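You operate a simulated robot arm through the tools that you are given. There is no shell and no other tool.

The job below is to be done with a simulated two-armed robot. You get a single attempt, and the scene is never put back.

JOB
Press the cover home in the blue panel, then dust and wax it.
Fine: dust with the yellow cloth before waxing; wax from the yellow tin with the cream pad; cloth and pad back, lid on; leave the other covers. A coat counts when it lies all over at full strength: go over it till it gets no stronger. What is to be rubbed or washed off counts as gone when no trace of it is left.

It is judged by the outcome, as a careful person would: the job done as asked, and still so three seconds after it is handed in. It fails if anything else is knocked over, pushed out of place, dropped, spilled or broken. Lids that push on must go on centred and level and be pressed home; caps that screw on are set level and turned clockwise until they are tight. Flat cloth is picked up by pressing the open fingertips on it (5 to 10 N) and closing them slowly along it; thin cloth reads only 2 to 8 mm in the jaws.

ROBOT AND FRAMES
Two 7-joint arms with two-finger parallel grippers on one trunk, on a base that moves. Base frame: it is fixed to the floor where the robot stands at the start and does not move with it; the origin is under the middle of the robot, x ahead of it, y to its left, z up. Units: cm, degrees, N and s.
The left shoulder is at the start at [2, 13.8, 127.5], the right one opposite. With the tool pointing down near the work surface each hand reaches from about 10 to 50 cm from the robot's upright axis, wherever it stands, measured 20 degrees to its own side. Places, roughly: blue cover [250, 125, 25]; cream pad (5x6x4 cm) [370, 220, 90]; opening in the blue panel [320, 220, 90]; top of the grey mat [350, 240, 90]; yellow cloth [375, 225, 100]; yellow tin [400, 275, 100]. Payload 1.57 kg a hand.
The TCP of each hand is the grasp point between the finger pads, 3 cm short of the fingertips. In the tool frame z runs along the fingers and y along their closing line. Largest opening 8 cm; finger width 1.7, thickness 1.2; the body of the gripper, 4 by 8.2 cm, starts 8 cm behind the TCP.
Orientation is that of the tool frame in the base frame, as a unit quaternion [x, y, z, w]. With the fingers straight down and closing along the base's y, the tool's x points along the base's -x, its y along +y and its z along -z.

CONTROLS
- The arms move only by the tool send_rows. It takes "left_steps", "right_steps" or both (then of equal length, played together; a hand with none holds still); each is text: rows parted by semicolons, each of 7 numbers parted by spaces: the turn, a rotation vector about the base's x, y, z in degrees, then the shift along the base's x, y, z in cm, then the gripper command, from -1 (fully open) to 1 (shut), values between in proportion. In form: rx ry rz tx ty tz jaw; .... A call has 1 to 20 rows; each row shifts and turns the commanded pose from where the row before left it. A row lasts 0.2 s, in which the tool goes at most 5 cm and 8.6 degrees; a call with a longer step from one row to the next is refused whole, and so is a gripper value outside its range. Where a pose cannot be reached the arm comes as near as it can. A force on the tool above 40 N (or 10 N above the force at the start of the call, whichever is more), or a blocked arm, ends the call early, and 0.2 s more pass. The fingers move at their own pace (about 4.5 cm/s each) and stop on an object; they squeeze with about 40 N. The grip force told is the motor's: it shows also when the fingers shut on nothing. Time passes only in rows, and 0.2 s behind the last, so rows that do not move let the fingers close. The reply holds the time, the measured pose of the TCP, the force on the tool along the base axes, the opening and the grip force, in the units named above and with some noise, with the torque about the TCP (base axes, N m) and any sound that the robot's microphone picked up.
- Cameras (640 x 400 px; columns grow to the right, rows downward): "scene" is now at [19.41, 0.39, 118.59]; the picture's right is [0.04, -1.00, 0.00], its down [-0.32, -0.01, -0.95] and it looks along [0.94, 0.04, -0.32] (base axes); focal length 214 px, centre (320, 200). "left" rides on the left gripper at [7.2, 0.7, -12.2] in its tool frame; the picture's right is [-0.09, 1.00, 0.00], its down [-0.84, -0.08, -0.54] and it looks along [-0.54, -0.05, 0.84] (tool axes); focal length 238 px, centre (320, 200). "right" rides on the right gripper at [7.2, -0.7, -12.2] in its tool frame; the picture's right is [0.09, 1.00, 0.00], its down [-0.84, 0.08, -0.54] and it looks along [-0.54, 0.05, 0.84] (tool axes); focal length 238 px, centre (320, 200). There is no depth. A picture from a camera that has moved, and an enlarged one, comes with that camera's place and axes in the base frame and with its lens.
- grab_frame(camera): a new picture of that camera. It takes no simulated time.
- move_column(by): slides the trunk up (or, below 0, down) by that many cm; the arms and the scene camera ride with it, the base frame stays. It gives what a move gives, with no picture.
- drive_base(legs): drives the robot by 1 to 6 legs, each [ahead, left, turn to the left] in cm, cm and degrees, along the robot's own axes; the way and the turn of a leg run together, so that a leg with both is an arc; at most 150 cm and 180 degrees a leg. The arms and the cameras ride along, it lands a little off, and it stops where it bumps. It gives what a move gives.
- turn_head(pan, tilt): turns the head with the scene camera to pan (to the left, within 60 degrees either way) and tilt (down, from -29 to 69), counted from straight ahead of the robot. It gives what a move gives.
- close_up(camera, box): a new picture of the part [left, top, right, bottom] of that camera's present view, enlarged. It takes no simulated time.
- finish_job(): hands the job in; it is judged then, once.

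Places have to be worked out from the pictures, the camera data and where the tool is seen. Open the grippers and draw the arms clear of the work before you hand the job in, unless the task says otherwise.

The tools are called as name(argument=value, ...) on one line, values as JSON. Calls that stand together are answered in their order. send_rows: Moves the arms, as the interface text tells. Its arguments: {"type":"object","properties":{"left_steps":{"type":"string"},"right_steps":{"type":"string"}},"required":[]} The other tools are called the same way: move_column (by) moves the trunk up or down; drive_base (legs) drives the base; turn_head (pan, tilt) turns the head that bears the scene camera; grab_frame (camera) takes a picture; close_up (camera, box) takes an enlarged picture of a part of a camera's view; finish_job () hands the job in.

At the start:

```text
time: 0.0
left_tcp_pos: [32.23, 13.44, 115.38]
left_tool_rot: [0.0, 1.0, 0.001, -0.001]
left_wrist_force: [0.3, -0.4, 0.3]
left_moment: [0.01, -0.02, 0.0]
left_grip_width: 8.01
left_grasp_force: 0.1
right_tcp_pos: [38.86, -14.94, 115.66]
right_tool_rot: [0.003, 0.996, 0.0, -0.089]
right_wrist_force: [0.2, 0.4, -0.7]
right_moment: [0.02, -0.04, -0.01]
right_grip_width: 8.0
right_grasp_force: 0.1
trunk travel left (down, up): [-65.0, 59.0]
robot x, y, heading: [0.26, 0.17, 0.2]
head pan, tilt (commanded): [2.5, 18.9]
```

scene: 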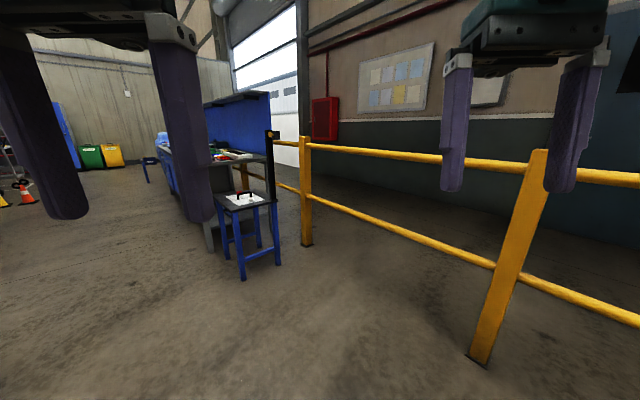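
right: 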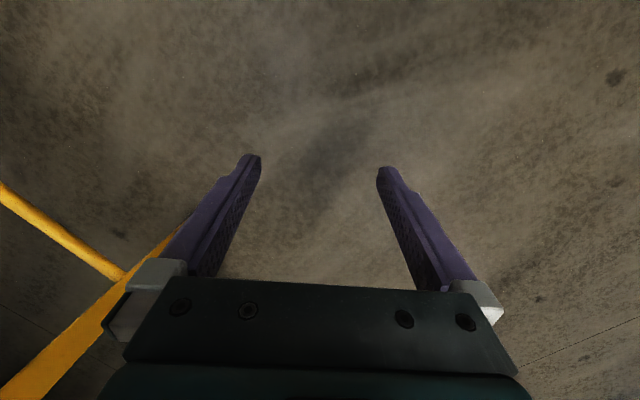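
left: 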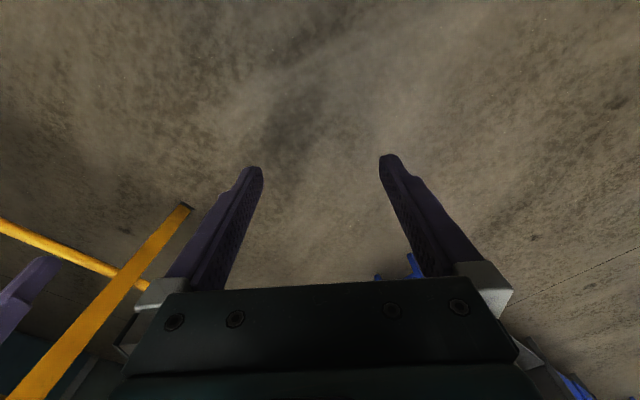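

I'll start by looking around with the head to understand the layout before driving.

turn_head(pan=30, tilt=15)

```text
time: 0.9
left_tcp_pos: [32.08, 13.5, 115.29]
left_tool_rot: [0.0, 1.0, 0.001, -0.001]
left_wrist_force: [-0.4, 0.2, -1.2]
left_moment: [-0.03, 0.03, -0.01]
left_grip_width: 7.96
left_grasp_force: 0.0
right_tcp_pos: [38.83, -15.04, 115.58]
right_tool_rot: [0.003, 0.996, -0.001, -0.091]
right_wrist_force: [0.4, -0.4, -0.4]
right_moment: [-0.02, -0.05, 0.01]
right_grip_width: 8.01
right_grasp_force: 0.1
trunk travel left (down, up): [-65.0, 59.0]
robot x, y, heading: [0.06, -0.1, -0.2]
head pan, tilt (commanded): [30.0, 15.0]
```

Taking a picture with the head turned left toward the bench.

grab_frame(camera="scene")

close_up(camera="scene", box=[200, 80, 440, 230])

```text
taken
camera scene: at [18.19, 4.65, 119.23], right [0.5, -0.87, 0.0], down [-0.22, -0.13, -0.97], along [0.84, 0.48, -0.26], focal length 214 px, centre (320, 200)
```

scene: 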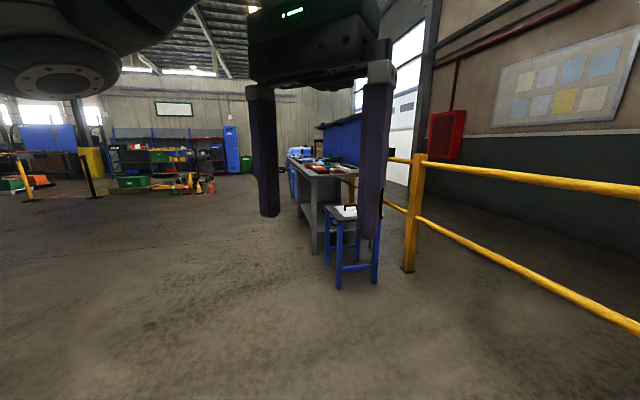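

```text
2.67 times, centred on (320, 155) of scene
camera zoom: at [18.19, 4.65, 119.23], right [0.5, -0.87, 0.0], down [-0.22, -0.13, -0.97], along [0.84, 0.48, -0.26], focal length 572 px, centre (320, 320)
```

zoom: 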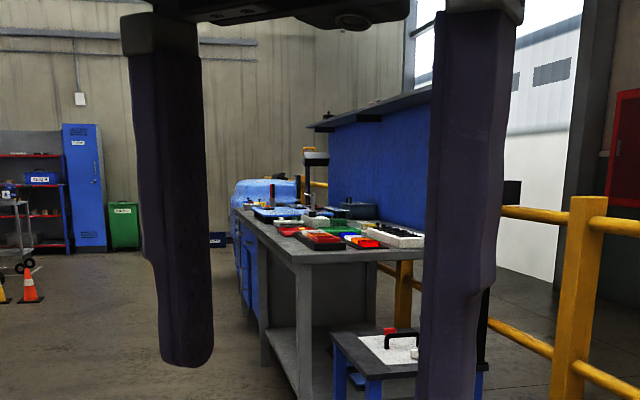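

The bench runs diagonally (about 45°), its open side faces up-left. I drive across the open floor to a survey spot in front of it and turn to face it.

drive_base(legs=[[80, 110, 0], [90, 110, 0], [0, 0, -45]])

turn_head(pan=0, tilt=25)

grab_frame(camera="scene")

```text
time: 16.5
left_tcp_pos: [205.08, 203.51, 115.27]
left_tool_rot: [0.399, 0.917, 0.0, -0.002]
left_wrist_force: [-0.5, 0.6, -0.2]
left_moment: [-0.04, -0.01, 0.02]
left_grip_width: 7.99
left_grasp_force: 0.0
right_tcp_pos: [188.81, 179.2, 115.66]
right_tool_rot: [0.4, 0.912, 0.036, -0.083]
right_wrist_force: [-0.3, -0.3, -0.5]
right_moment: [0.02, 0.01, 0.02]
right_grip_width: 8.01
right_grasp_force: 0.0
trunk travel left (down, up): [-65.0, 59.0]
robot x, y, heading: [173.47, 217.89, -47.1]
head pan, tilt (commanded): [30.0, 15.0]
```

```text
time: 17.5
left_tcp_pos: [205.12, 203.52, 115.27]
left_tool_rot: [0.399, 0.917, 0.001, -0.002]
left_wrist_force: [-0.5, -0.4, -0.1]
left_moment: [-0.01, -0.01, -0.02]
left_grip_width: 7.99
left_grasp_force: 0.0
right_tcp_pos: [188.76, 179.17, 115.65]
right_tool_rot: [0.4, 0.912, 0.037, -0.085]
right_wrist_force: [0.3, 0.5, 0.0]
right_moment: [-0.01, -0.02, 0.0]
right_grip_width: 8.03
right_grasp_force: 0.0
trunk travel left (down, up): [-65.0, 59.0]
robot x, y, heading: [173.31, 217.83, -47.0]
head pan, tilt (commanded): [0.0, 25.0]
```

```text
taken
camera scene: at [186.55, 203.76, 117.61], right [-0.73, -0.68, 0.0], down [-0.29, 0.31, -0.91], along [0.62, -0.66, -0.42], focal length 214 px, centre (320, 200)
```

scene: 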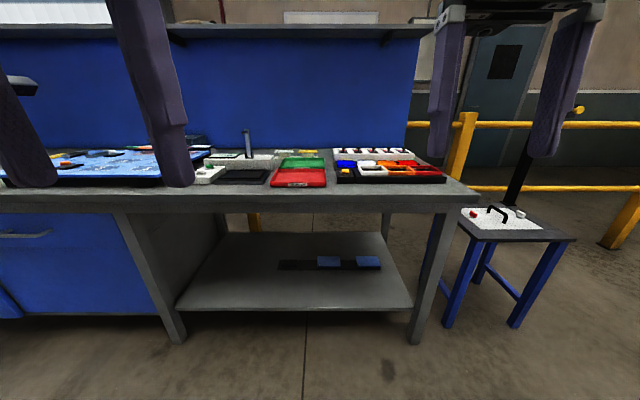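

I see the bench, the lower shelf with blue pieces, and the blue panel on the left part of the top. I enlarge these regions.

close_up(camera="scene", box=[260, 240, 400, 290])

close_up(camera="scene", box=[180, 120, 460, 200])

turn_head(pan=35, tilt=20)

grab_frame(camera="scene")

```text
4.57 times, centred on (330, 265) of scene
camera zoom: at [186.55, 203.76, 117.61], right [-0.73, -0.68, 0.0], down [-0.29, 0.31, -0.91], along [0.62, -0.66, -0.42], focal length 980 px, centre (274, -97)
```

zoom: 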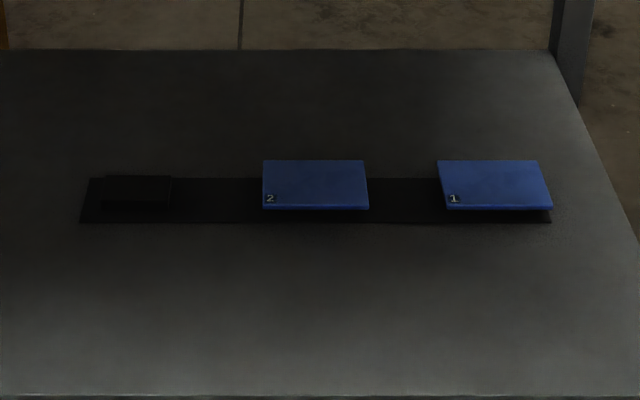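

```text
2.29 times, centred on (320, 160) of scene
camera zoom: at [186.55, 203.76, 117.61], right [-0.73, -0.68, 0.0], down [-0.29, 0.31, -0.91], along [0.62, -0.66, -0.42], focal length 490 px, centre (320, 291)
```

zoom: 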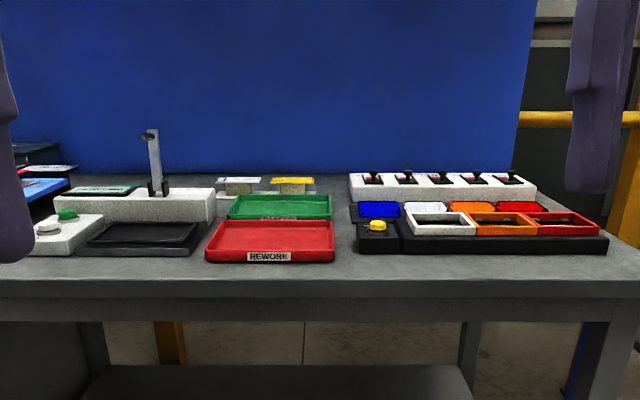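

```text
time: 18.5
left_tcp_pos: [205.13, 203.53, 115.36]
left_tool_rot: [0.399, 0.917, 0.001, -0.001]
left_wrist_force: [-0.6, 0.0, 1.1]
left_moment: [0.01, -0.02, 0.0]
left_grip_width: 8.01
left_grasp_force: 0.0
right_tcp_pos: [188.88, 179.24, 115.81]
right_tool_rot: [0.399, 0.912, 0.036, -0.085]
right_wrist_force: [-0.3, 0.0, 0.8]
right_moment: [0.0, 0.0, -0.01]
right_grip_width: 8.01
right_grasp_force: 0.0
trunk travel left (down, up): [-65.0, 59.0]
robot x, y, heading: [173.38, 218.13, -47.0]
head pan, tilt (commanded): [35.0, 20.0]
```

```text
taken
camera scene: at [189.37, 208.54, 118.41], right [-0.21, -0.98, 0.0], down [-0.33, 0.07, -0.94], along [0.92, -0.2, -0.34], focal length 214 px, centre (320, 200)
```

scene: 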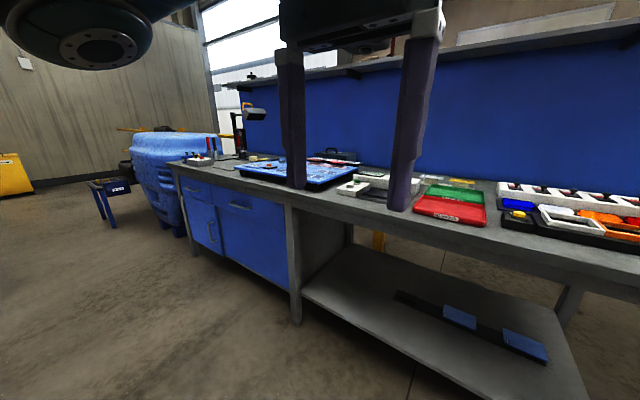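

Two blue covers (marked 1 and 2) lie on the shelf. I now drive left along the bench to look at the blue panel, mat, tin, cloth and pad.

drive_base(legs=[[0, 110, 0], [25, 0, 4]])

turn_head(pan=0, tilt=30)

grab_frame(camera="scene")

```text
time: 25.5
left_tcp_pos: [304.57, 262.22, 115.38]
left_tool_rot: [0.371, 0.928, 0.001, -0.002]
left_wrist_force: [-0.1, 0.2, 0.4]
left_moment: [0.01, -0.04, -0.01]
left_grip_width: 8.01
left_grasp_force: 0.0
right_tcp_pos: [289.57, 237.08, 115.65]
right_tool_rot: [0.374, 0.923, 0.033, -0.086]
right_wrist_force: [0.9, -0.6, 0.4]
right_moment: [0.01, 0.02, 0.0]
right_grip_width: 7.97
right_grasp_force: 0.1
trunk travel left (down, up): [-65.0, 59.0]
robot x, y, heading: [271.9, 274.74, -43.6]
head pan, tilt (commanded): [35.0, 20.0]
```

```text
time: 26.6
left_tcp_pos: [304.54, 262.34, 115.34]
left_tool_rot: [0.373, 0.928, 0.001, -0.002]
left_wrist_force: [-0.1, 1.1, 0.4]
left_moment: [0.01, -0.01, 0.03]
left_grip_width: 7.99
left_grasp_force: 0.0
right_tcp_pos: [289.63, 237.13, 115.6]
right_tool_rot: [0.373, 0.923, 0.033, -0.085]
right_wrist_force: [-0.7, 0.4, -0.1]
right_moment: [0.02, 0.01, -0.01]
right_grip_width: 7.99
right_grasp_force: 0.0
trunk travel left (down, up): [-65.0, 59.0]
robot x, y, heading: [271.89, 274.84, -43.9]
head pan, tilt (commanded): [0.0, 30.0]
```

```text
taken
camera scene: at [285.82, 261.59, 116.81], right [-0.69, -0.72, 0.0], down [-0.36, 0.35, -0.87], along [0.63, -0.6, -0.5], focal length 214 px, centre (320, 200)
```

scene: 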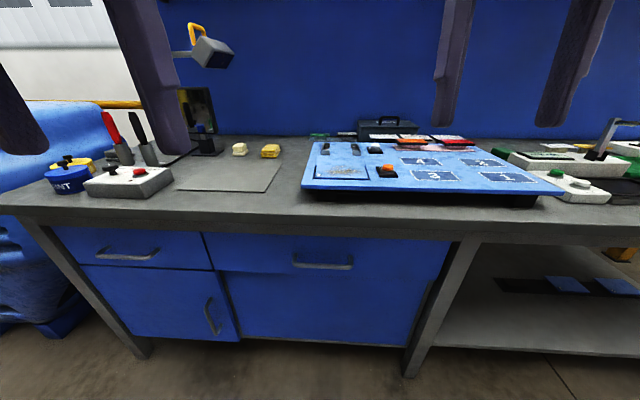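

The panel, mat, pad, cloth and tins are visible. I take close-ups of each area.

close_up(camera="scene", box=[290, 110, 590, 220])

close_up(camera="scene", box=[20, 100, 300, 220])

```text
2.13 times, centred on (440, 165) of scene
camera zoom: at [285.82, 261.59, 116.81], right [-0.69, -0.72, 0.0], down [-0.36, 0.35, -0.87], along [0.63, -0.6, -0.5], focal length 458 px, centre (64, 275)
```

zoom: 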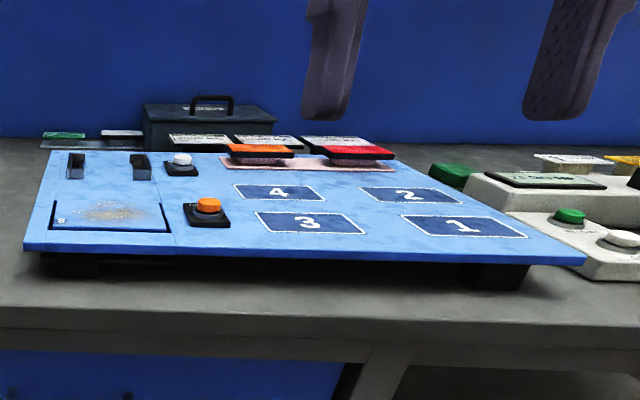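

```text
2.29 times, centred on (160, 160) of scene
camera zoom: at [285.82, 261.59, 116.81], right [-0.69, -0.72, 0.0], down [-0.36, 0.35, -0.87], along [0.63, -0.6, -0.5], focal length 490 px, centre (686, 291)
```

zoom: 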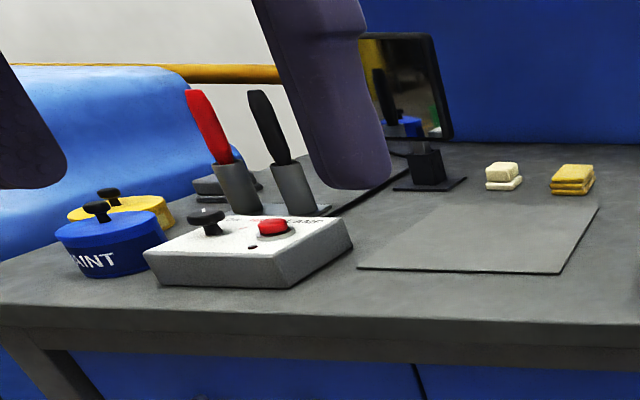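

There seems to be a dusty piece or opening at the left end of the panel. I raise the trunk and look down at it, with a wrist camera option later.

move_column(by=30)

turn_head(pan=-10, tilt=45)

grab_frame(camera="scene")

close_up(camera="scene", box=[240, 120, 460, 260])

```text
time: 29.6
left_tcp_pos: [304.5, 262.27, 145.18]
left_tool_rot: [0.372, 0.928, 0.0, -0.002]
left_wrist_force: [-0.4, -0.2, 0.7]
left_moment: [0.01, 0.01, -0.04]
left_grip_width: 7.99
left_grasp_force: 0.1
right_tcp_pos: [289.56, 237.14, 145.5]
right_tool_rot: [0.373, 0.923, 0.033, -0.085]
right_wrist_force: [-0.6, -0.4, 0.1]
right_moment: [0.04, -0.03, -0.02]
right_grip_width: 7.97
right_grasp_force: 0.1
trunk travel left (down, up): [-95.0, 29.0]
robot x, y, heading: [271.98, 274.4, -43.9]
head pan, tilt (commanded): [0.0, 30.0]
```

```text
time: 30.3
left_tcp_pos: [304.54, 262.18, 145.29]
left_tool_rot: [0.372, 0.928, 0.001, -0.002]
left_wrist_force: [0.4, -0.9, 0.6]
left_moment: [0.0, 0.02, 0.01]
left_grip_width: 8.0
left_grasp_force: 0.0
right_tcp_pos: [289.54, 237.22, 145.47]
right_tool_rot: [0.373, 0.923, 0.034, -0.085]
right_wrist_force: [0.2, -0.7, -0.6]
right_moment: [-0.01, 0.03, 0.02]
right_grip_width: 8.01
right_grasp_force: 0.1
trunk travel left (down, up): [-95.0, 29.0]
robot x, y, heading: [272.07, 274.74, -43.9]
head pan, tilt (commanded): [-10.0, 45.0]
```

```text
taken
camera scene: at [284.1, 261.28, 144.55], right [-0.81, -0.59, 0.0], down [-0.42, 0.57, -0.71], along [0.42, -0.57, -0.71], focal length 214 px, centre (320, 200)
```

scene: 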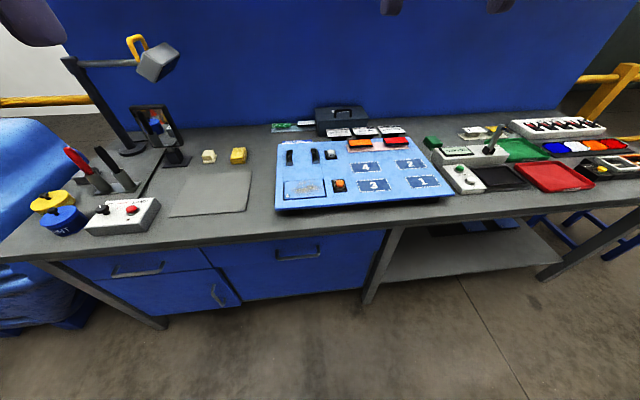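

```text
2.86 times, centred on (350, 190) of scene
camera zoom: at [284.1, 261.28, 144.55], right [-0.81, -0.59, 0.0], down [-0.42, 0.57, -0.71], along [0.42, -0.57, -0.71], focal length 613 px, centre (234, 229)
```

zoom: 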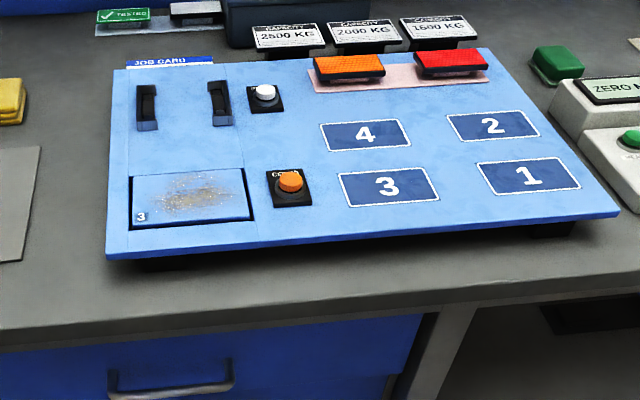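

Cover 3 lies in the panel's opening, dusty and seemingly not seated. There's a "JOB CARD" behind the panel; I zoom in on it and on the cover.

close_up(camera="scene", box=[260, 100, 360, 160])

close_up(camera="scene", box=[270, 160, 350, 210])

close_up(camera="scene", box=[10, 120, 190, 250])

close_up(camera="scene", box=[180, 130, 280, 230])

```text
6.40 times, centred on (310, 130) of scene
camera zoom: at [284.1, 261.28, 144.55], right [-0.81, -0.59, 0.0], down [-0.42, 0.57, -0.71], along [0.42, -0.57, -0.71], focal length 1373 px, centre (384, 648)
```

zoom: 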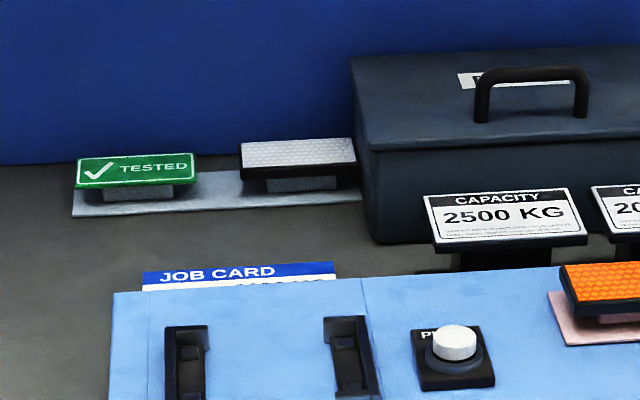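

```text
8.00 times, centred on (310, 185) of scene
camera zoom: at [284.1, 261.28, 144.55], right [-0.81, -0.59, 0.0], down [-0.42, 0.57, -0.71], along [0.42, -0.57, -0.71], focal length 1716 px, centre (400, 320)
```

zoom: 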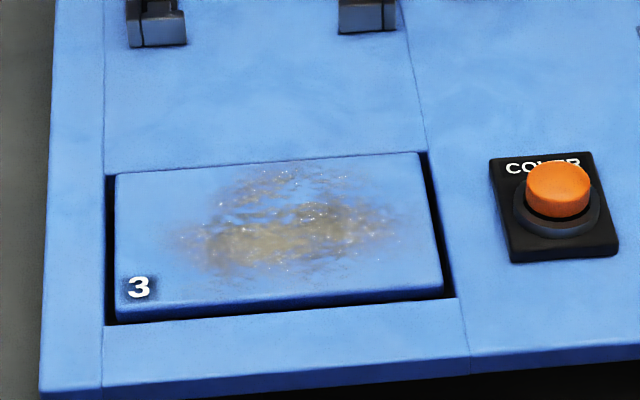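

```text
3.08 times, centred on (100, 185) of scene
camera zoom: at [284.1, 261.28, 144.55], right [-0.81, -0.59, 0.0], down [-0.42, 0.57, -0.71], along [0.42, -0.57, -0.71], focal length 660 px, centre (997, 246)
```

zoom: 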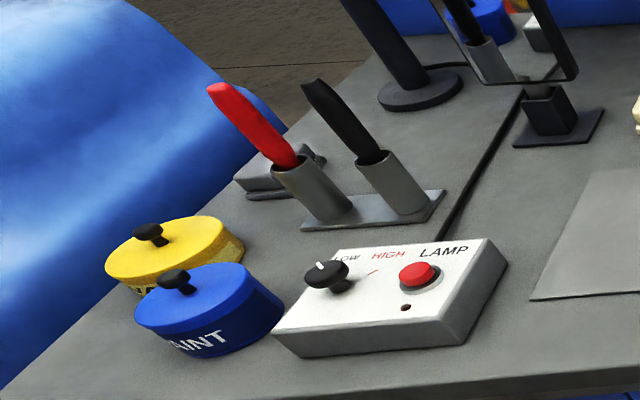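

```text
4.00 times, centred on (230, 180) of scene
camera zoom: at [284.1, 261.28, 144.55], right [-0.81, -0.59, 0.0], down [-0.42, 0.57, -0.71], along [0.42, -0.57, -0.71], focal length 858 px, centre (680, 280)
```

zoom: 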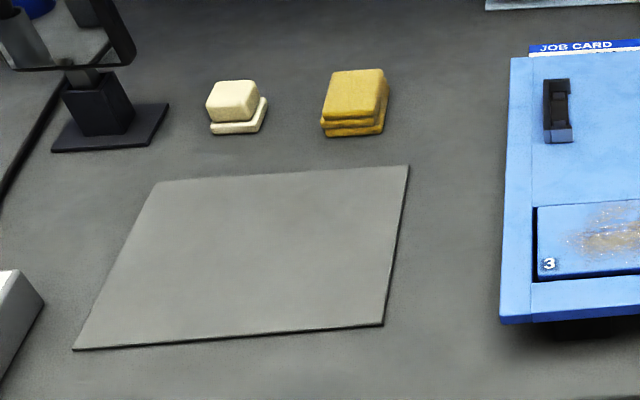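

The job card is partly hidden behind the panel. I square up to the bench (front edge at about 41°, so heading about -49°) and move closer, with arms well above the tabletop.

drive_base(legs=[[0, 0, -5], [15, 0, 0]])

turn_head(pan=0, tilt=69)

grab_frame(camera="scene")

grab_frame(camera="left")

grab_frame(camera="right")

```text
time: 32.2
left_tcp_pos: [313.2, 248.07, 145.39]
left_tool_rot: [0.412, 0.911, 0.001, -0.001]
left_wrist_force: [-0.4, 0.7, 0.6]
left_moment: [0.03, -0.01, 0.0]
left_grip_width: 7.98
left_grasp_force: 0.1
right_tcp_pos: [296.15, 224.26, 145.6]
right_tool_rot: [0.415, 0.905, 0.037, -0.083]
right_wrist_force: [-0.2, 1.1, 0.3]
right_moment: [-0.03, 0.02, 0.02]
right_grip_width: 8.0
right_grasp_force: 0.0
trunk travel left (down, up): [-95.0, 29.0]
robot x, y, heading: [281.82, 263.46, -48.9]
head pan, tilt (commanded): [-10.0, 45.0]
```

```text
time: 33.1
left_tcp_pos: [313.12, 248.09, 145.33]
left_tool_rot: [0.412, 0.911, 0.001, -0.002]
left_wrist_force: [-0.5, 0.3, -0.2]
left_moment: [0.02, 0.01, 0.02]
left_grip_width: 7.98
left_grasp_force: 0.0
right_tcp_pos: [296.09, 224.35, 145.6]
right_tool_rot: [0.414, 0.906, 0.037, -0.084]
right_wrist_force: [-0.1, -0.2, 0.2]
right_moment: [0.01, 0.01, 0.0]
right_grip_width: 7.97
right_grasp_force: 0.1
trunk travel left (down, up): [-95.0, 29.0]
robot x, y, heading: [281.92, 263.66, -49.2]
head pan, tilt (commanded): [0.0, 68.8]
```

```text
taken
camera scene: at [292.24, 251.67, 141.67], right [-0.75, -0.66, 0.0], down [-0.61, 0.7, -0.36], along [0.24, -0.27, -0.93], focal length 214 px, centre (320, 200)
```

scene: 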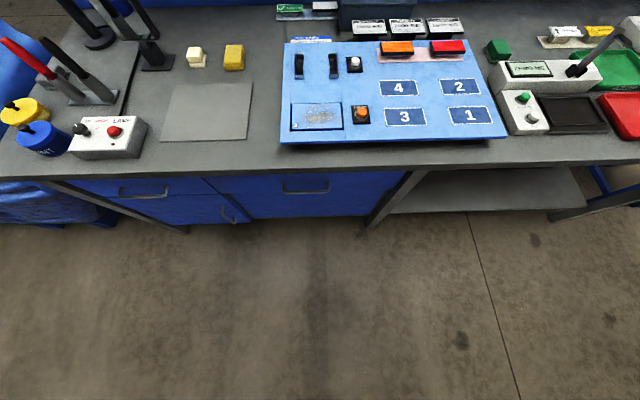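

```text
taken
camera left: at [309.04, 253.82, 157.53], right [0.81, 0.59, 0.0], down [0.5, -0.68, 0.54], along [0.32, -0.44, -0.84], focal length 238 px, centre (320, 200)
```

left: 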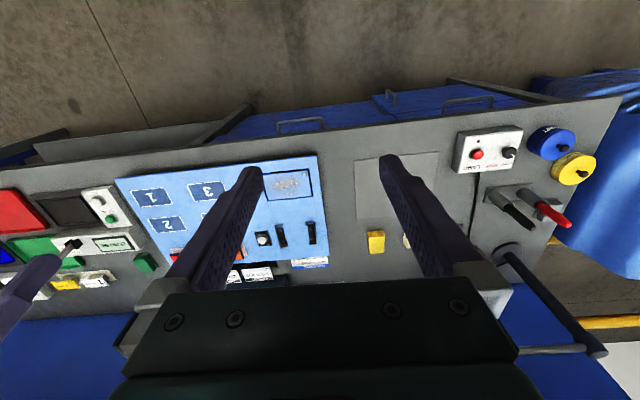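

```text
taken
camera right: at [292.48, 227.56, 158.85], right [0.69, 0.72, 0.01], down [0.66, -0.65, 0.38], along [0.28, -0.25, -0.92], focal length 238 px, centre (320, 200)
```

right: 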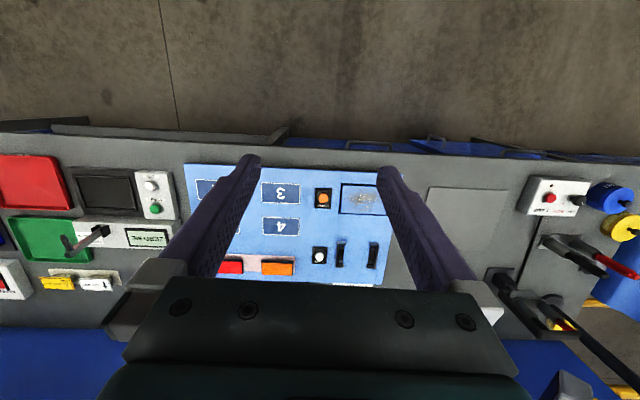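

The wrist camera sees the card from above. I zoom on it and on the whole panel.

close_up(camera="left", box=[270, 240, 350, 290])

close_up(camera="scene", box=[270, 20, 520, 160])

close_up(camera="left", box=[440, 100, 620, 260])

```text
8.00 times, centred on (310, 265) of left
camera zoom: at [309.04, 253.82, 157.53], right [0.81, 0.59, 0.0], down [0.5, -0.68, 0.54], along [0.32, -0.44, -0.84], focal length 1907 px, centre (400, -320)
```

zoom: 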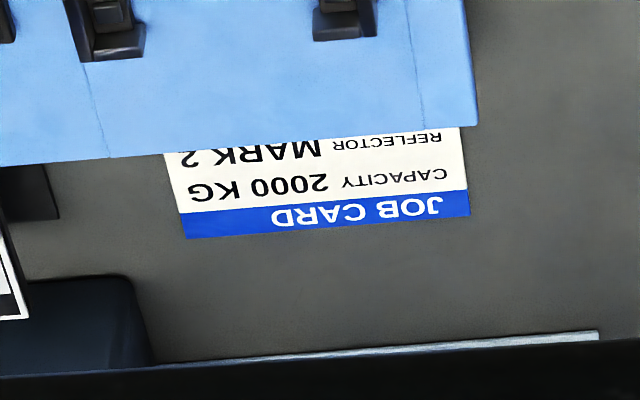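

```text
2.56 times, centred on (395, 90) of scene
camera zoom: at [292.24, 251.67, 141.67], right [-0.75, -0.66, 0.0], down [-0.61, 0.7, -0.36], along [0.24, -0.27, -0.93], focal length 549 px, centre (128, 482)
```

zoom: 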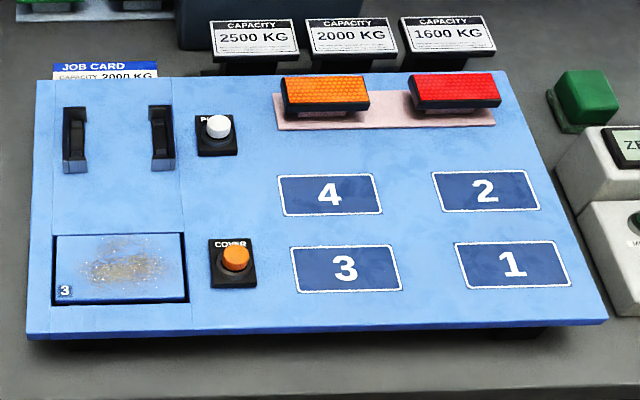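

```text
2.50 times, centred on (530, 180) of left
camera zoom: at [309.04, 253.82, 157.53], right [0.81, 0.59, 0.0], down [0.5, -0.68, 0.54], along [0.32, -0.44, -0.84], focal length 596 px, centre (-205, 250)
```

zoom: 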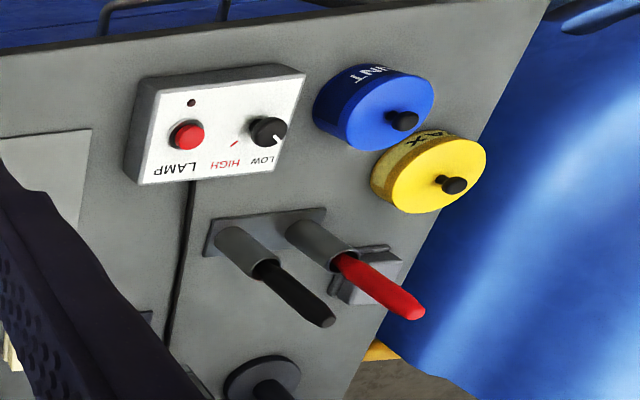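

The card shows just capacity and reflector data, nothing about covers; cover 3 is the one lying in the opening. Now I creep closer to the bench to find how near the base can get.

drive_base(legs=[[10, 0, 0]])

drive_base(legs=[[8, 0, 0]])

```text
time: 34.2
left_tcp_pos: [319.61, 240.67, 145.19]
left_tool_rot: [0.413, 0.911, 0.002, -0.003]
left_wrist_force: [0.8, -0.8, 0.0]
left_moment: [0.0, -0.02, -0.01]
left_grip_width: 8.0
left_grasp_force: 0.1
right_tcp_pos: [302.49, 216.95, 145.57]
right_tool_rot: [0.415, 0.905, 0.037, -0.083]
right_wrist_force: [0.5, 0.5, -0.4]
right_moment: [-0.02, 0.01, 0.03]
right_grip_width: 7.97
right_grasp_force: 0.1
trunk travel left (down, up): [-95.0, 29.0]
robot x, y, heading: [288.12, 256.22, -48.8]
head pan, tilt (commanded): [0.0, 68.8]
```

```text
time: 35.3
left_tcp_pos: [325.0, 234.78, 145.2]
left_tool_rot: [0.413, 0.911, 0.001, -0.003]
left_wrist_force: [0.2, -1.1, -0.6]
left_moment: [0.01, 0.01, -0.05]
left_grip_width: 8.02
left_grasp_force: 0.2
right_tcp_pos: [307.74, 210.92, 145.66]
right_tool_rot: [0.414, 0.905, 0.037, -0.084]
right_wrist_force: [-0.3, 0.0, 1.1]
right_moment: [0.02, -0.03, 0.02]
right_grip_width: 8.0
right_grasp_force: 0.1
trunk travel left (down, up): [-95.0, 29.0]
robot x, y, heading: [293.54, 250.13, -49.2]
head pan, tilt (commanded): [0.0, 68.8]
```

No bump so far (axis about 25 cm from the edge). I check the view.

grab_frame(camera="scene")

grab_frame(camera="left")

```text
taken
camera scene: at [303.88, 238.33, 141.66], right [-0.75, -0.66, 0.0], down [-0.61, 0.7, -0.36], along [0.24, -0.27, -0.93], focal length 214 px, centre (320, 200)
```

scene: 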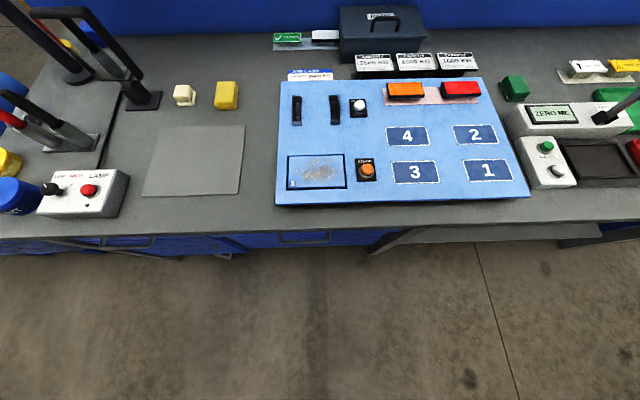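

```text
taken
camera left: at [320.68, 240.47, 157.54], right [0.81, 0.59, 0.0], down [0.5, -0.68, 0.54], along [0.32, -0.43, -0.84], focal length 238 px, centre (320, 200)
```

left: 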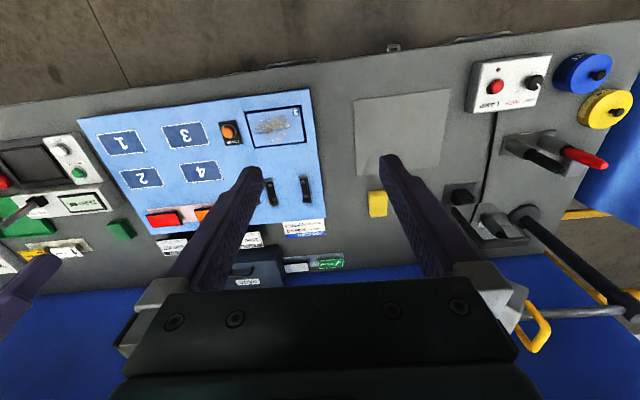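

I lower the trunk a bit for working height and take close looks at the cover in the opening to judge whether it is proud.

move_column(by=-20)

turn_head(pan=0, tilt=50)

grab_frame(camera="scene")

grab_frame(camera="left")

grab_frame(camera="right")

```text
time: 37.4
left_tcp_pos: [324.8, 234.67, 125.28]
left_tool_rot: [0.413, 0.911, 0.001, -0.002]
left_wrist_force: [-0.6, 0.5, -0.4]
left_moment: [0.04, 0.02, 0.0]
left_grip_width: 7.99
left_grasp_force: 0.1
right_tcp_pos: [307.71, 210.96, 125.65]
right_tool_rot: [0.414, 0.905, 0.038, -0.085]
right_wrist_force: [-0.4, 0.5, 0.1]
right_moment: [0.03, 0.02, -0.01]
right_grip_width: 8.01
right_grasp_force: 0.0
trunk travel left (down, up): [-75.0, 49.0]
robot x, y, heading: [293.43, 249.91, -49.1]
head pan, tilt (commanded): [0.0, 68.8]
```

```text
time: 38.3
left_tcp_pos: [324.8, 234.65, 125.28]
left_tool_rot: [0.412, 0.911, 0.002, -0.002]
left_wrist_force: [0.5, -0.1, -0.8]
left_moment: [0.0, -0.01, -0.02]
left_grip_width: 7.98
left_grasp_force: 0.1
right_tcp_pos: [307.74, 211.06, 125.6]
right_tool_rot: [0.415, 0.905, 0.037, -0.083]
right_wrist_force: [0.2, 0.0, 0.0]
right_moment: [-0.02, -0.02, 0.04]
right_grip_width: 8.0
right_grasp_force: 0.0
trunk travel left (down, up): [-75.0, 49.0]
robot x, y, heading: [293.68, 250.05, -49.0]
head pan, tilt (commanded): [0.0, 50.0]
```

```text
taken
camera scene: at [305.27, 236.74, 123.85], right [-0.75, -0.66, 0.0], down [-0.5, 0.58, -0.64], along [0.42, -0.48, -0.77], focal length 214 px, centre (320, 200)
```

scene: 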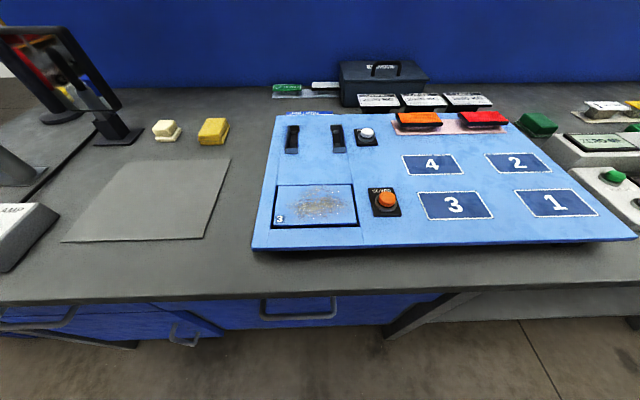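

```text
taken
camera left: at [320.68, 240.47, 137.54], right [0.81, 0.59, 0.0], down [0.5, -0.68, 0.54], along [0.32, -0.43, -0.84], focal length 238 px, centre (320, 200)
```

left: 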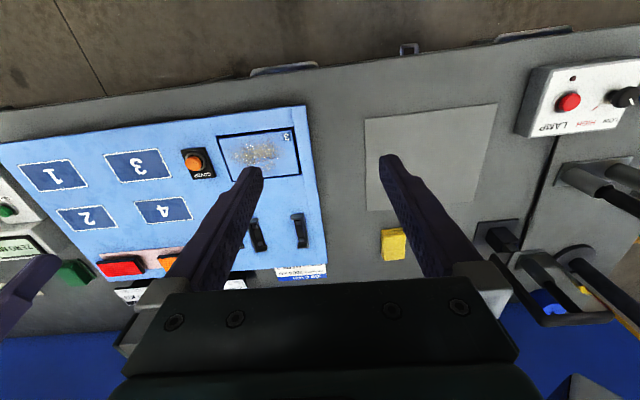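

```text
taken
camera right: at [304.12, 214.2, 138.85], right [0.69, 0.72, 0.01], down [0.66, -0.65, 0.38], along [0.28, -0.25, -0.92], focal length 238 px, centre (320, 200)
```

right: 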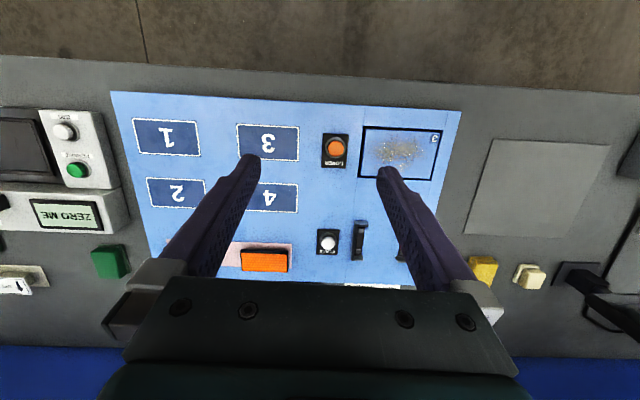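

Three views put the cover centre near [322, 219.5, ~94]. I zoom in on the cover from the available cameras to see how proud it is.

close_up(camera="scene", box=[250, 170, 380, 250])

close_up(camera="left", box=[200, 110, 320, 200])

close_up(camera="right", box=[350, 110, 450, 190])

```text
4.92 times, centred on (315, 210) of scene
camera zoom: at [305.27, 236.74, 123.85], right [-0.75, -0.66, 0.0], down [-0.5, 0.58, -0.64], along [0.42, -0.48, -0.77], focal length 1056 px, centre (345, 151)
```

zoom: 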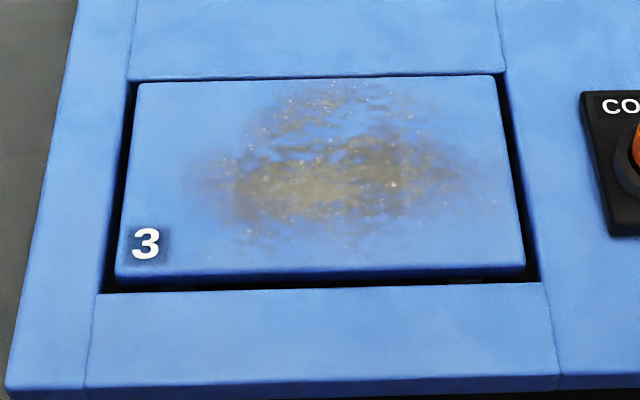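

```text
4.44 times, centred on (260, 155) of left
camera zoom: at [320.68, 240.47, 137.54], right [0.81, 0.59, 0.0], down [0.5, -0.68, 0.54], along [0.32, -0.43, -0.84], focal length 1059 px, centre (587, 400)
```

zoom: 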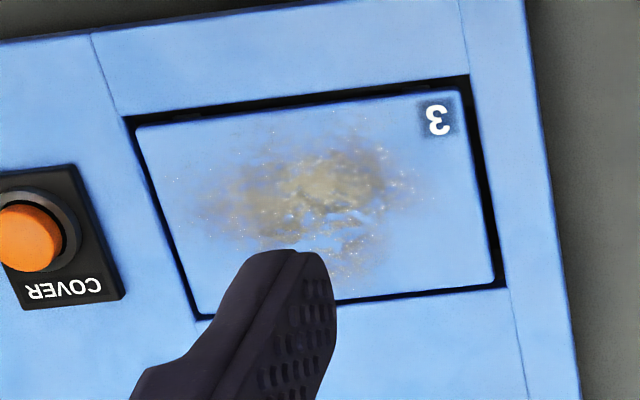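

```text
5.00 times, centred on (400, 150) of right
camera zoom: at [304.12, 214.2, 138.85], right [0.69, 0.72, 0.01], down [0.66, -0.65, 0.38], along [0.28, -0.25, -0.92], focal length 1192 px, centre (-80, 450)
```

zoom: 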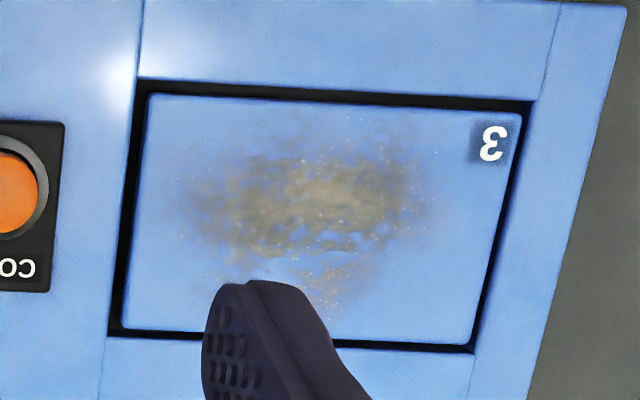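

Cover 3 is about 14×9 cm, centred near [321.7, 219.5], standing slightly proud of the opening. I close the left fingers and bring them above its centre.

send_rows(left_steps="0 0 0 -0.5 -2.5 -2 1; 0 0 0 -0.5 -2.5 -2 1; 0 0 0 -0.5 -2.6 -3 1; 0 0 0 -0.5 -2.6 -3 1; 0 0 0 -0.5 -2.5 -4 1; 0 0 0 -0.6 -2.5 -4 1; 0 0 0 0 0 -2 1; 0 0 0 0 0 0 1")

grab_frame(camera="scene")

grab_frame(camera="left")

```text
time: 40.1
left_tcp_pos: [321.5, 219.55, 105.2]
left_tool_rot: [0.412, 0.911, 0.001, -0.003]
left_wrist_force: [0.1, -0.4, 0.4]
left_moment: [0.0, 0.01, 0.03]
left_grip_width: 0.0
left_grasp_force: 21.7
right_tcp_pos: [307.64, 210.99, 125.56]
right_tool_rot: [0.415, 0.905, 0.038, -0.084]
right_wrist_force: [0.3, 0.2, -0.8]
right_moment: [0.03, 0.03, 0.01]
right_grip_width: 7.99
right_grasp_force: 0.0
trunk travel left (down, up): [-75.0, 49.0]
robot x, y, heading: [293.5, 249.99, -49.1]
head pan, tilt (commanded): [0.0, 50.0]
```

```text
taken
camera scene: at [305.27, 236.74, 123.86], right [-0.75, -0.66, 0.0], down [-0.5, 0.58, -0.64], along [0.42, -0.48, -0.77], focal length 214 px, centre (320, 200)
```

scene: 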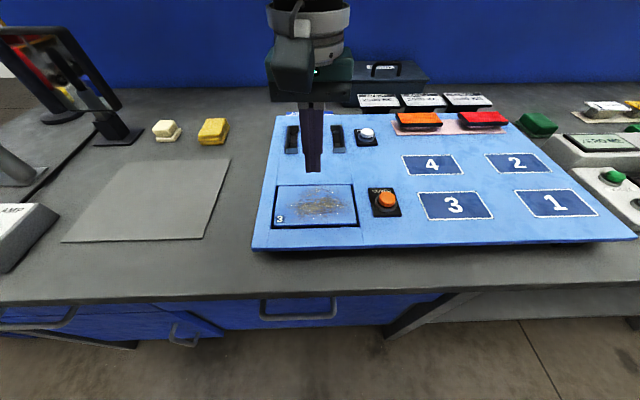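

```text
taken
camera left: at [317.32, 225.3, 117.34], right [0.81, 0.59, 0.0], down [0.49, -0.68, 0.54], along [0.32, -0.44, -0.84], focal length 238 px, centre (320, 200)
```

left: 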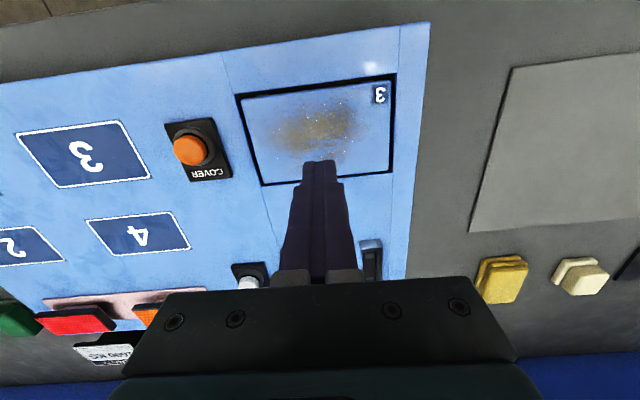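

The tip lines up with the cover centre in both views. I descend to just above the surface, then in small steps.

send_rows(left_steps="0 0 0 0 0 -2 1; 0 0 0 0 0 -2 1; 0 0 0 0 0 -1 1; 0 0 0 0 0 -0.5 1; 0 0 0 0 0 -0.3 1; 0 0 0 0 0 -0.3 1; 0 0 0 0 0 -0.3 1; 0 0 0 0 0 0 1")

```text
time: 41.9
left_tcp_pos: [321.67, 220.35, 99.09]
left_tool_rot: [0.413, 0.911, 0.001, -0.001]
left_wrist_force: [-0.3, -0.1, 0.4]
left_moment: [0.02, 0.01, 0.01]
left_grip_width: 0.0
left_grasp_force: 21.6
left hand out of reach, approached as far as the arm can: row 3, 6
right_tcp_pos: [307.73, 210.95, 125.58]
right_tool_rot: [0.415, 0.905, 0.037, -0.084]
right_wrist_force: [-1.2, -0.4, 0.0]
right_moment: [0.02, 0.01, 0.0]
right_grip_width: 8.0
right_grasp_force: 0.1
trunk travel left (down, up): [-75.0, 49.0]
robot x, y, heading: [293.45, 250.22, -48.9]
head pan, tilt (commanded): [0.0, 50.0]
```

The arm is at its reach limit at this shoulder height. I raise both hands by the amount I then lower the trunk, to bring the shoulders nearer to the work height.

send_rows(left_steps="0 0 0 0 0 3 1; 0 0 0 0 0 4 1; 0 0 0 0 0 4 1; 0 0 0 0 0 4 1; 0 0 0 0 0 3 1; 0 0 0 0 0 0 1", right_steps="0 0 0 -1.5 1.8 3 1; 0 0 0 -1.5 1.8 4 1; 0 0 0 -1.5 1.8 4 1; 0 0 0 -1.5 1.8 4 1; 0 0 0 0 0 3 1; 0 0 0 0 0 0 1")

move_column(by=-18)

```text
time: 42.5
left_tcp_pos: [321.23, 218.51, 105.35]
left_tool_rot: [0.405, 0.914, -0.016, -0.022]
left_wrist_force: [-0.7, 0.2, 0.8]
left_moment: [-0.01, -0.03, -0.01]
left_grip_width: 0.0
left_grasp_force: 21.6
left hand out of reach, approached as far as the arm can: row 1, 2, 3
right_tcp_pos: [303.67, 216.26, 125.0]
right_tool_rot: [0.403, 0.892, 0.08, -0.188]
right_wrist_force: [-0.6, -0.1, 0.4]
right_moment: [0.01, -0.02, -0.03]
right_grip_width: 2.54
right_grasp_force: 0.2
trunk travel left (down, up): [-75.0, 49.0]
robot x, y, heading: [293.43, 250.26, -49.0]
head pan, tilt (commanded): [0.0, 50.0]
stopped in row 3 (right hand): the arm was blocked; the commanded pose is now the measured one
```

```text
time: 43.6
left_tcp_pos: [321.11, 218.2, 96.46]
left_tool_rot: [0.407, 0.913, -0.016, -0.019]
left_wrist_force: [-0.9, 5.4, 15.1]
left_moment: [0.17, -0.1, 0.02]
left_grip_width: 0.01
left_grasp_force: 21.9
right_tcp_pos: [303.69, 216.26, 115.41]
right_tool_rot: [0.404, 0.892, 0.08, -0.189]
right_wrist_force: [0.9, -0.1, -0.1]
right_moment: [-0.01, 0.01, 0.03]
right_grip_width: 0.01
right_grasp_force: 21.6
trunk travel left (down, up): [-65.5, 58.5]
robot x, y, heading: [293.48, 250.16, -49.0]
head pan, tilt (commanded): [0.0, 50.0]
stopped: the force on the tool passed its limit at 101 N (the readings are from after the stop); the commanded pose is now the measured one
```

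The right arm got blocked, so the column descent pushed the left tip on to the cover. I lift the left hand straight away and inspect.

send_rows(left_steps="0 0 0 0 0 1 1; 0 0 0 0 0 2 1; 0 0 0 0 0 3 1; 0 0 0 0 0 3 1; 0 0 0 0 0 0 1")

close_up(camera="scene", box=[220, 150, 400, 290])

grab_frame(camera="left")

```text
time: 44.8
left_tcp_pos: [321.74, 217.27, 104.46]
left_tool_rot: [0.407, 0.913, -0.016, -0.021]
left_wrist_force: [-1.0, 0.6, 0.5]
left_moment: [0.01, -0.01, 0.01]
left_grip_width: 0.01
left_grasp_force: 20.8
left hand out of reach, approached as far as the arm can: row 1, 2, 3, 4
right_tcp_pos: [303.73, 216.22, 115.43]
right_tool_rot: [0.403, 0.892, 0.079, -0.188]
right_wrist_force: [0.3, 0.1, -0.4]
right_moment: [-0.01, 0.03, 0.01]
right_grip_width: 0.01
right_grasp_force: 21.1
trunk travel left (down, up): [-65.5, 58.5]
robot x, y, heading: [293.42, 250.05, -48.8]
head pan, tilt (commanded): [0.0, 50.0]
```

```text
2.86 times, centred on (310, 220) of scene
camera zoom: at [305.26, 236.76, 114.32], right [-0.75, -0.66, 0.0], down [-0.5, 0.58, -0.64], along [0.42, -0.48, -0.77], focal length 613 px, centre (349, 143)
```

zoom: 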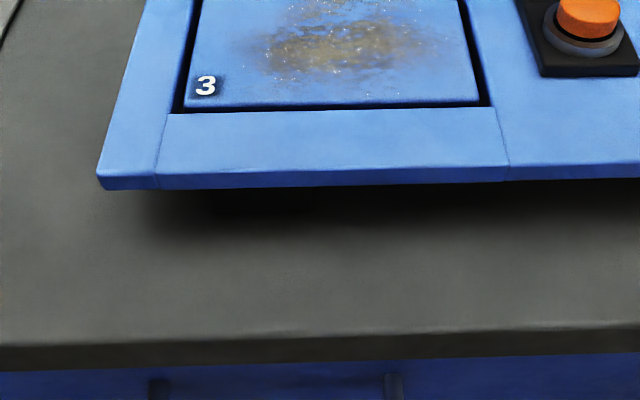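

```text
taken
camera left: at [318.13, 223.19, 116.7], right [0.8, 0.6, -0.05], down [0.53, -0.67, 0.52], along [0.28, -0.44, -0.85], focal length 238 px, centre (320, 200)
```

left: 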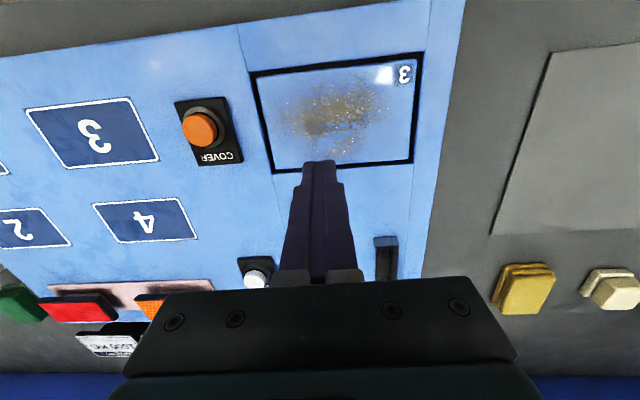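

The cover now looks lower in its opening (the central press was applied). The arm is stretched out, so I straighten the left tool, pull it back and up before driving closer.

send_rows(left_steps="0 0 0 -1.3 1.5 1 1; 0 0 0 -1.3 1.5 1 1; 0.35 -1.5 0 -1.3 1.5 1 1; 0.35 -1.5 0 -1.3 1.5 1 1; 0 0 0 -1.3 1.5 1 1; 0 0 0 0 0 0 1")

close_up(camera="left", box=[220, 40, 460, 190])

```text
time: 46.2
left_tcp_pos: [323.0, 217.54, 108.61]
left_tool_rot: [0.406, 0.914, 0.0, -0.001]
left_wrist_force: [0.0, -0.1, -1.2]
left_moment: [0.0, 0.0, 0.0]
left_grip_width: 0.01
left_grasp_force: 21.0
left hand out of reach, approached as far as the arm can: row 1, 2, 3, 4, 5
right_tcp_pos: [303.74, 216.35, 115.35]
right_tool_rot: [0.404, 0.892, 0.08, -0.188]
right_wrist_force: [-0.1, 0.6, 0.9]
right_moment: [0.0, 0.01, 0.02]
right_grip_width: 0.0
right_grasp_force: 21.0
trunk travel left (down, up): [-65.5, 58.5]
robot x, y, heading: [293.93, 249.93, -48.9]
head pan, tilt (commanded): [0.0, 50.0]
```

```text
2.67 times, centred on (340, 115) of left
camera zoom: at [318.61, 223.27, 120.89], right [0.8, 0.6, 0.0], down [0.5, -0.67, 0.54], along [0.32, -0.43, -0.84], focal length 636 px, centre (267, 427)
```

zoom: 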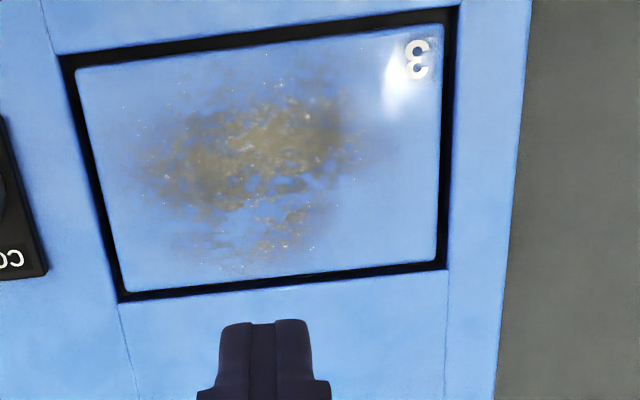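

The left hand did not follow the pull-back; it looks stuck at a joint limit while reaching across the body. I move it out to its own (left) side and upward to free it.

send_rows(left_steps="0 0 0 1.5 1.3 2 1; 0 0 0 1.5 1.3 2 1; 0 0 0 1.5 1.3 2 1; 0 0 0 1.5 1.3 2 1; 0 0 0 1.5 1.3 2 1; 0 0 0 1.5 1.3 1 1; 0 0 0 0 0 0 1")

```text
time: 47.8
left_tcp_pos: [325.25, 220.14, 118.21]
left_tool_rot: [0.415, 0.91, 0.008, -0.008]
left_wrist_force: [0.4, -0.3, 0.7]
left_moment: [-0.04, 0.0, -0.03]
left_grip_width: 0.01
left_grasp_force: 21.6
left hand out of reach, approached as far as the arm can: row 1, 2, 3, 4, 6
right_tcp_pos: [303.64, 216.24, 115.3]
right_tool_rot: [0.403, 0.892, 0.079, -0.188]
right_wrist_force: [-0.1, -0.9, -0.3]
right_moment: [0.01, 0.03, 0.0]
right_grip_width: 0.01
right_grasp_force: 21.4
trunk travel left (down, up): [-65.5, 58.5]
robot x, y, heading: [293.66, 250.28, -49.0]
head pan, tilt (commanded): [0.0, 50.0]
```

Still hanging back. I look at the arm's posture with the scene camera.

turn_head(pan=10, tilt=10)

grab_frame(camera="scene")

```text
time: 48.9
left_tcp_pos: [325.29, 220.2, 118.06]
left_tool_rot: [0.413, 0.911, 0.007, -0.008]
left_wrist_force: [0.2, 0.7, 0.0]
left_moment: [-0.02, -0.02, 0.0]
left_grip_width: 0.02
left_grasp_force: 21.2
right_tcp_pos: [303.62, 216.36, 115.34]
right_tool_rot: [0.404, 0.892, 0.081, -0.188]
right_wrist_force: [0.3, -0.6, 0.3]
right_moment: [-0.03, 0.02, 0.02]
right_grip_width: 0.01
right_grasp_force: 21.8
trunk travel left (down, up): [-65.5, 58.5]
robot x, y, heading: [293.91, 250.0, -49.1]
head pan, tilt (commanded): [10.0, 10.0]
```

```text
taken
camera scene: at [307.43, 236.72, 120.5], right [-0.63, -0.78, 0.0], down [-0.14, 0.11, -0.98], along [0.77, -0.62, -0.17], focal length 214 px, centre (320, 200)
```

scene: 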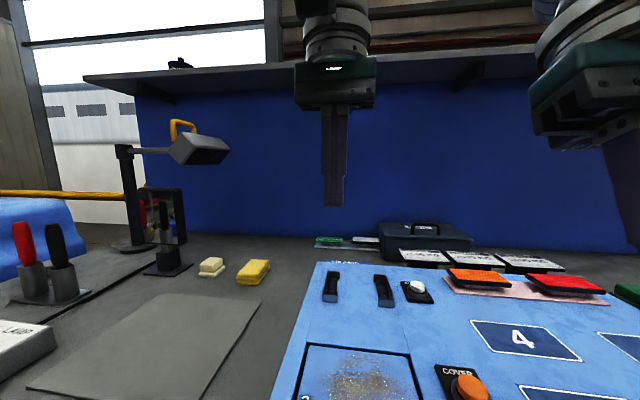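

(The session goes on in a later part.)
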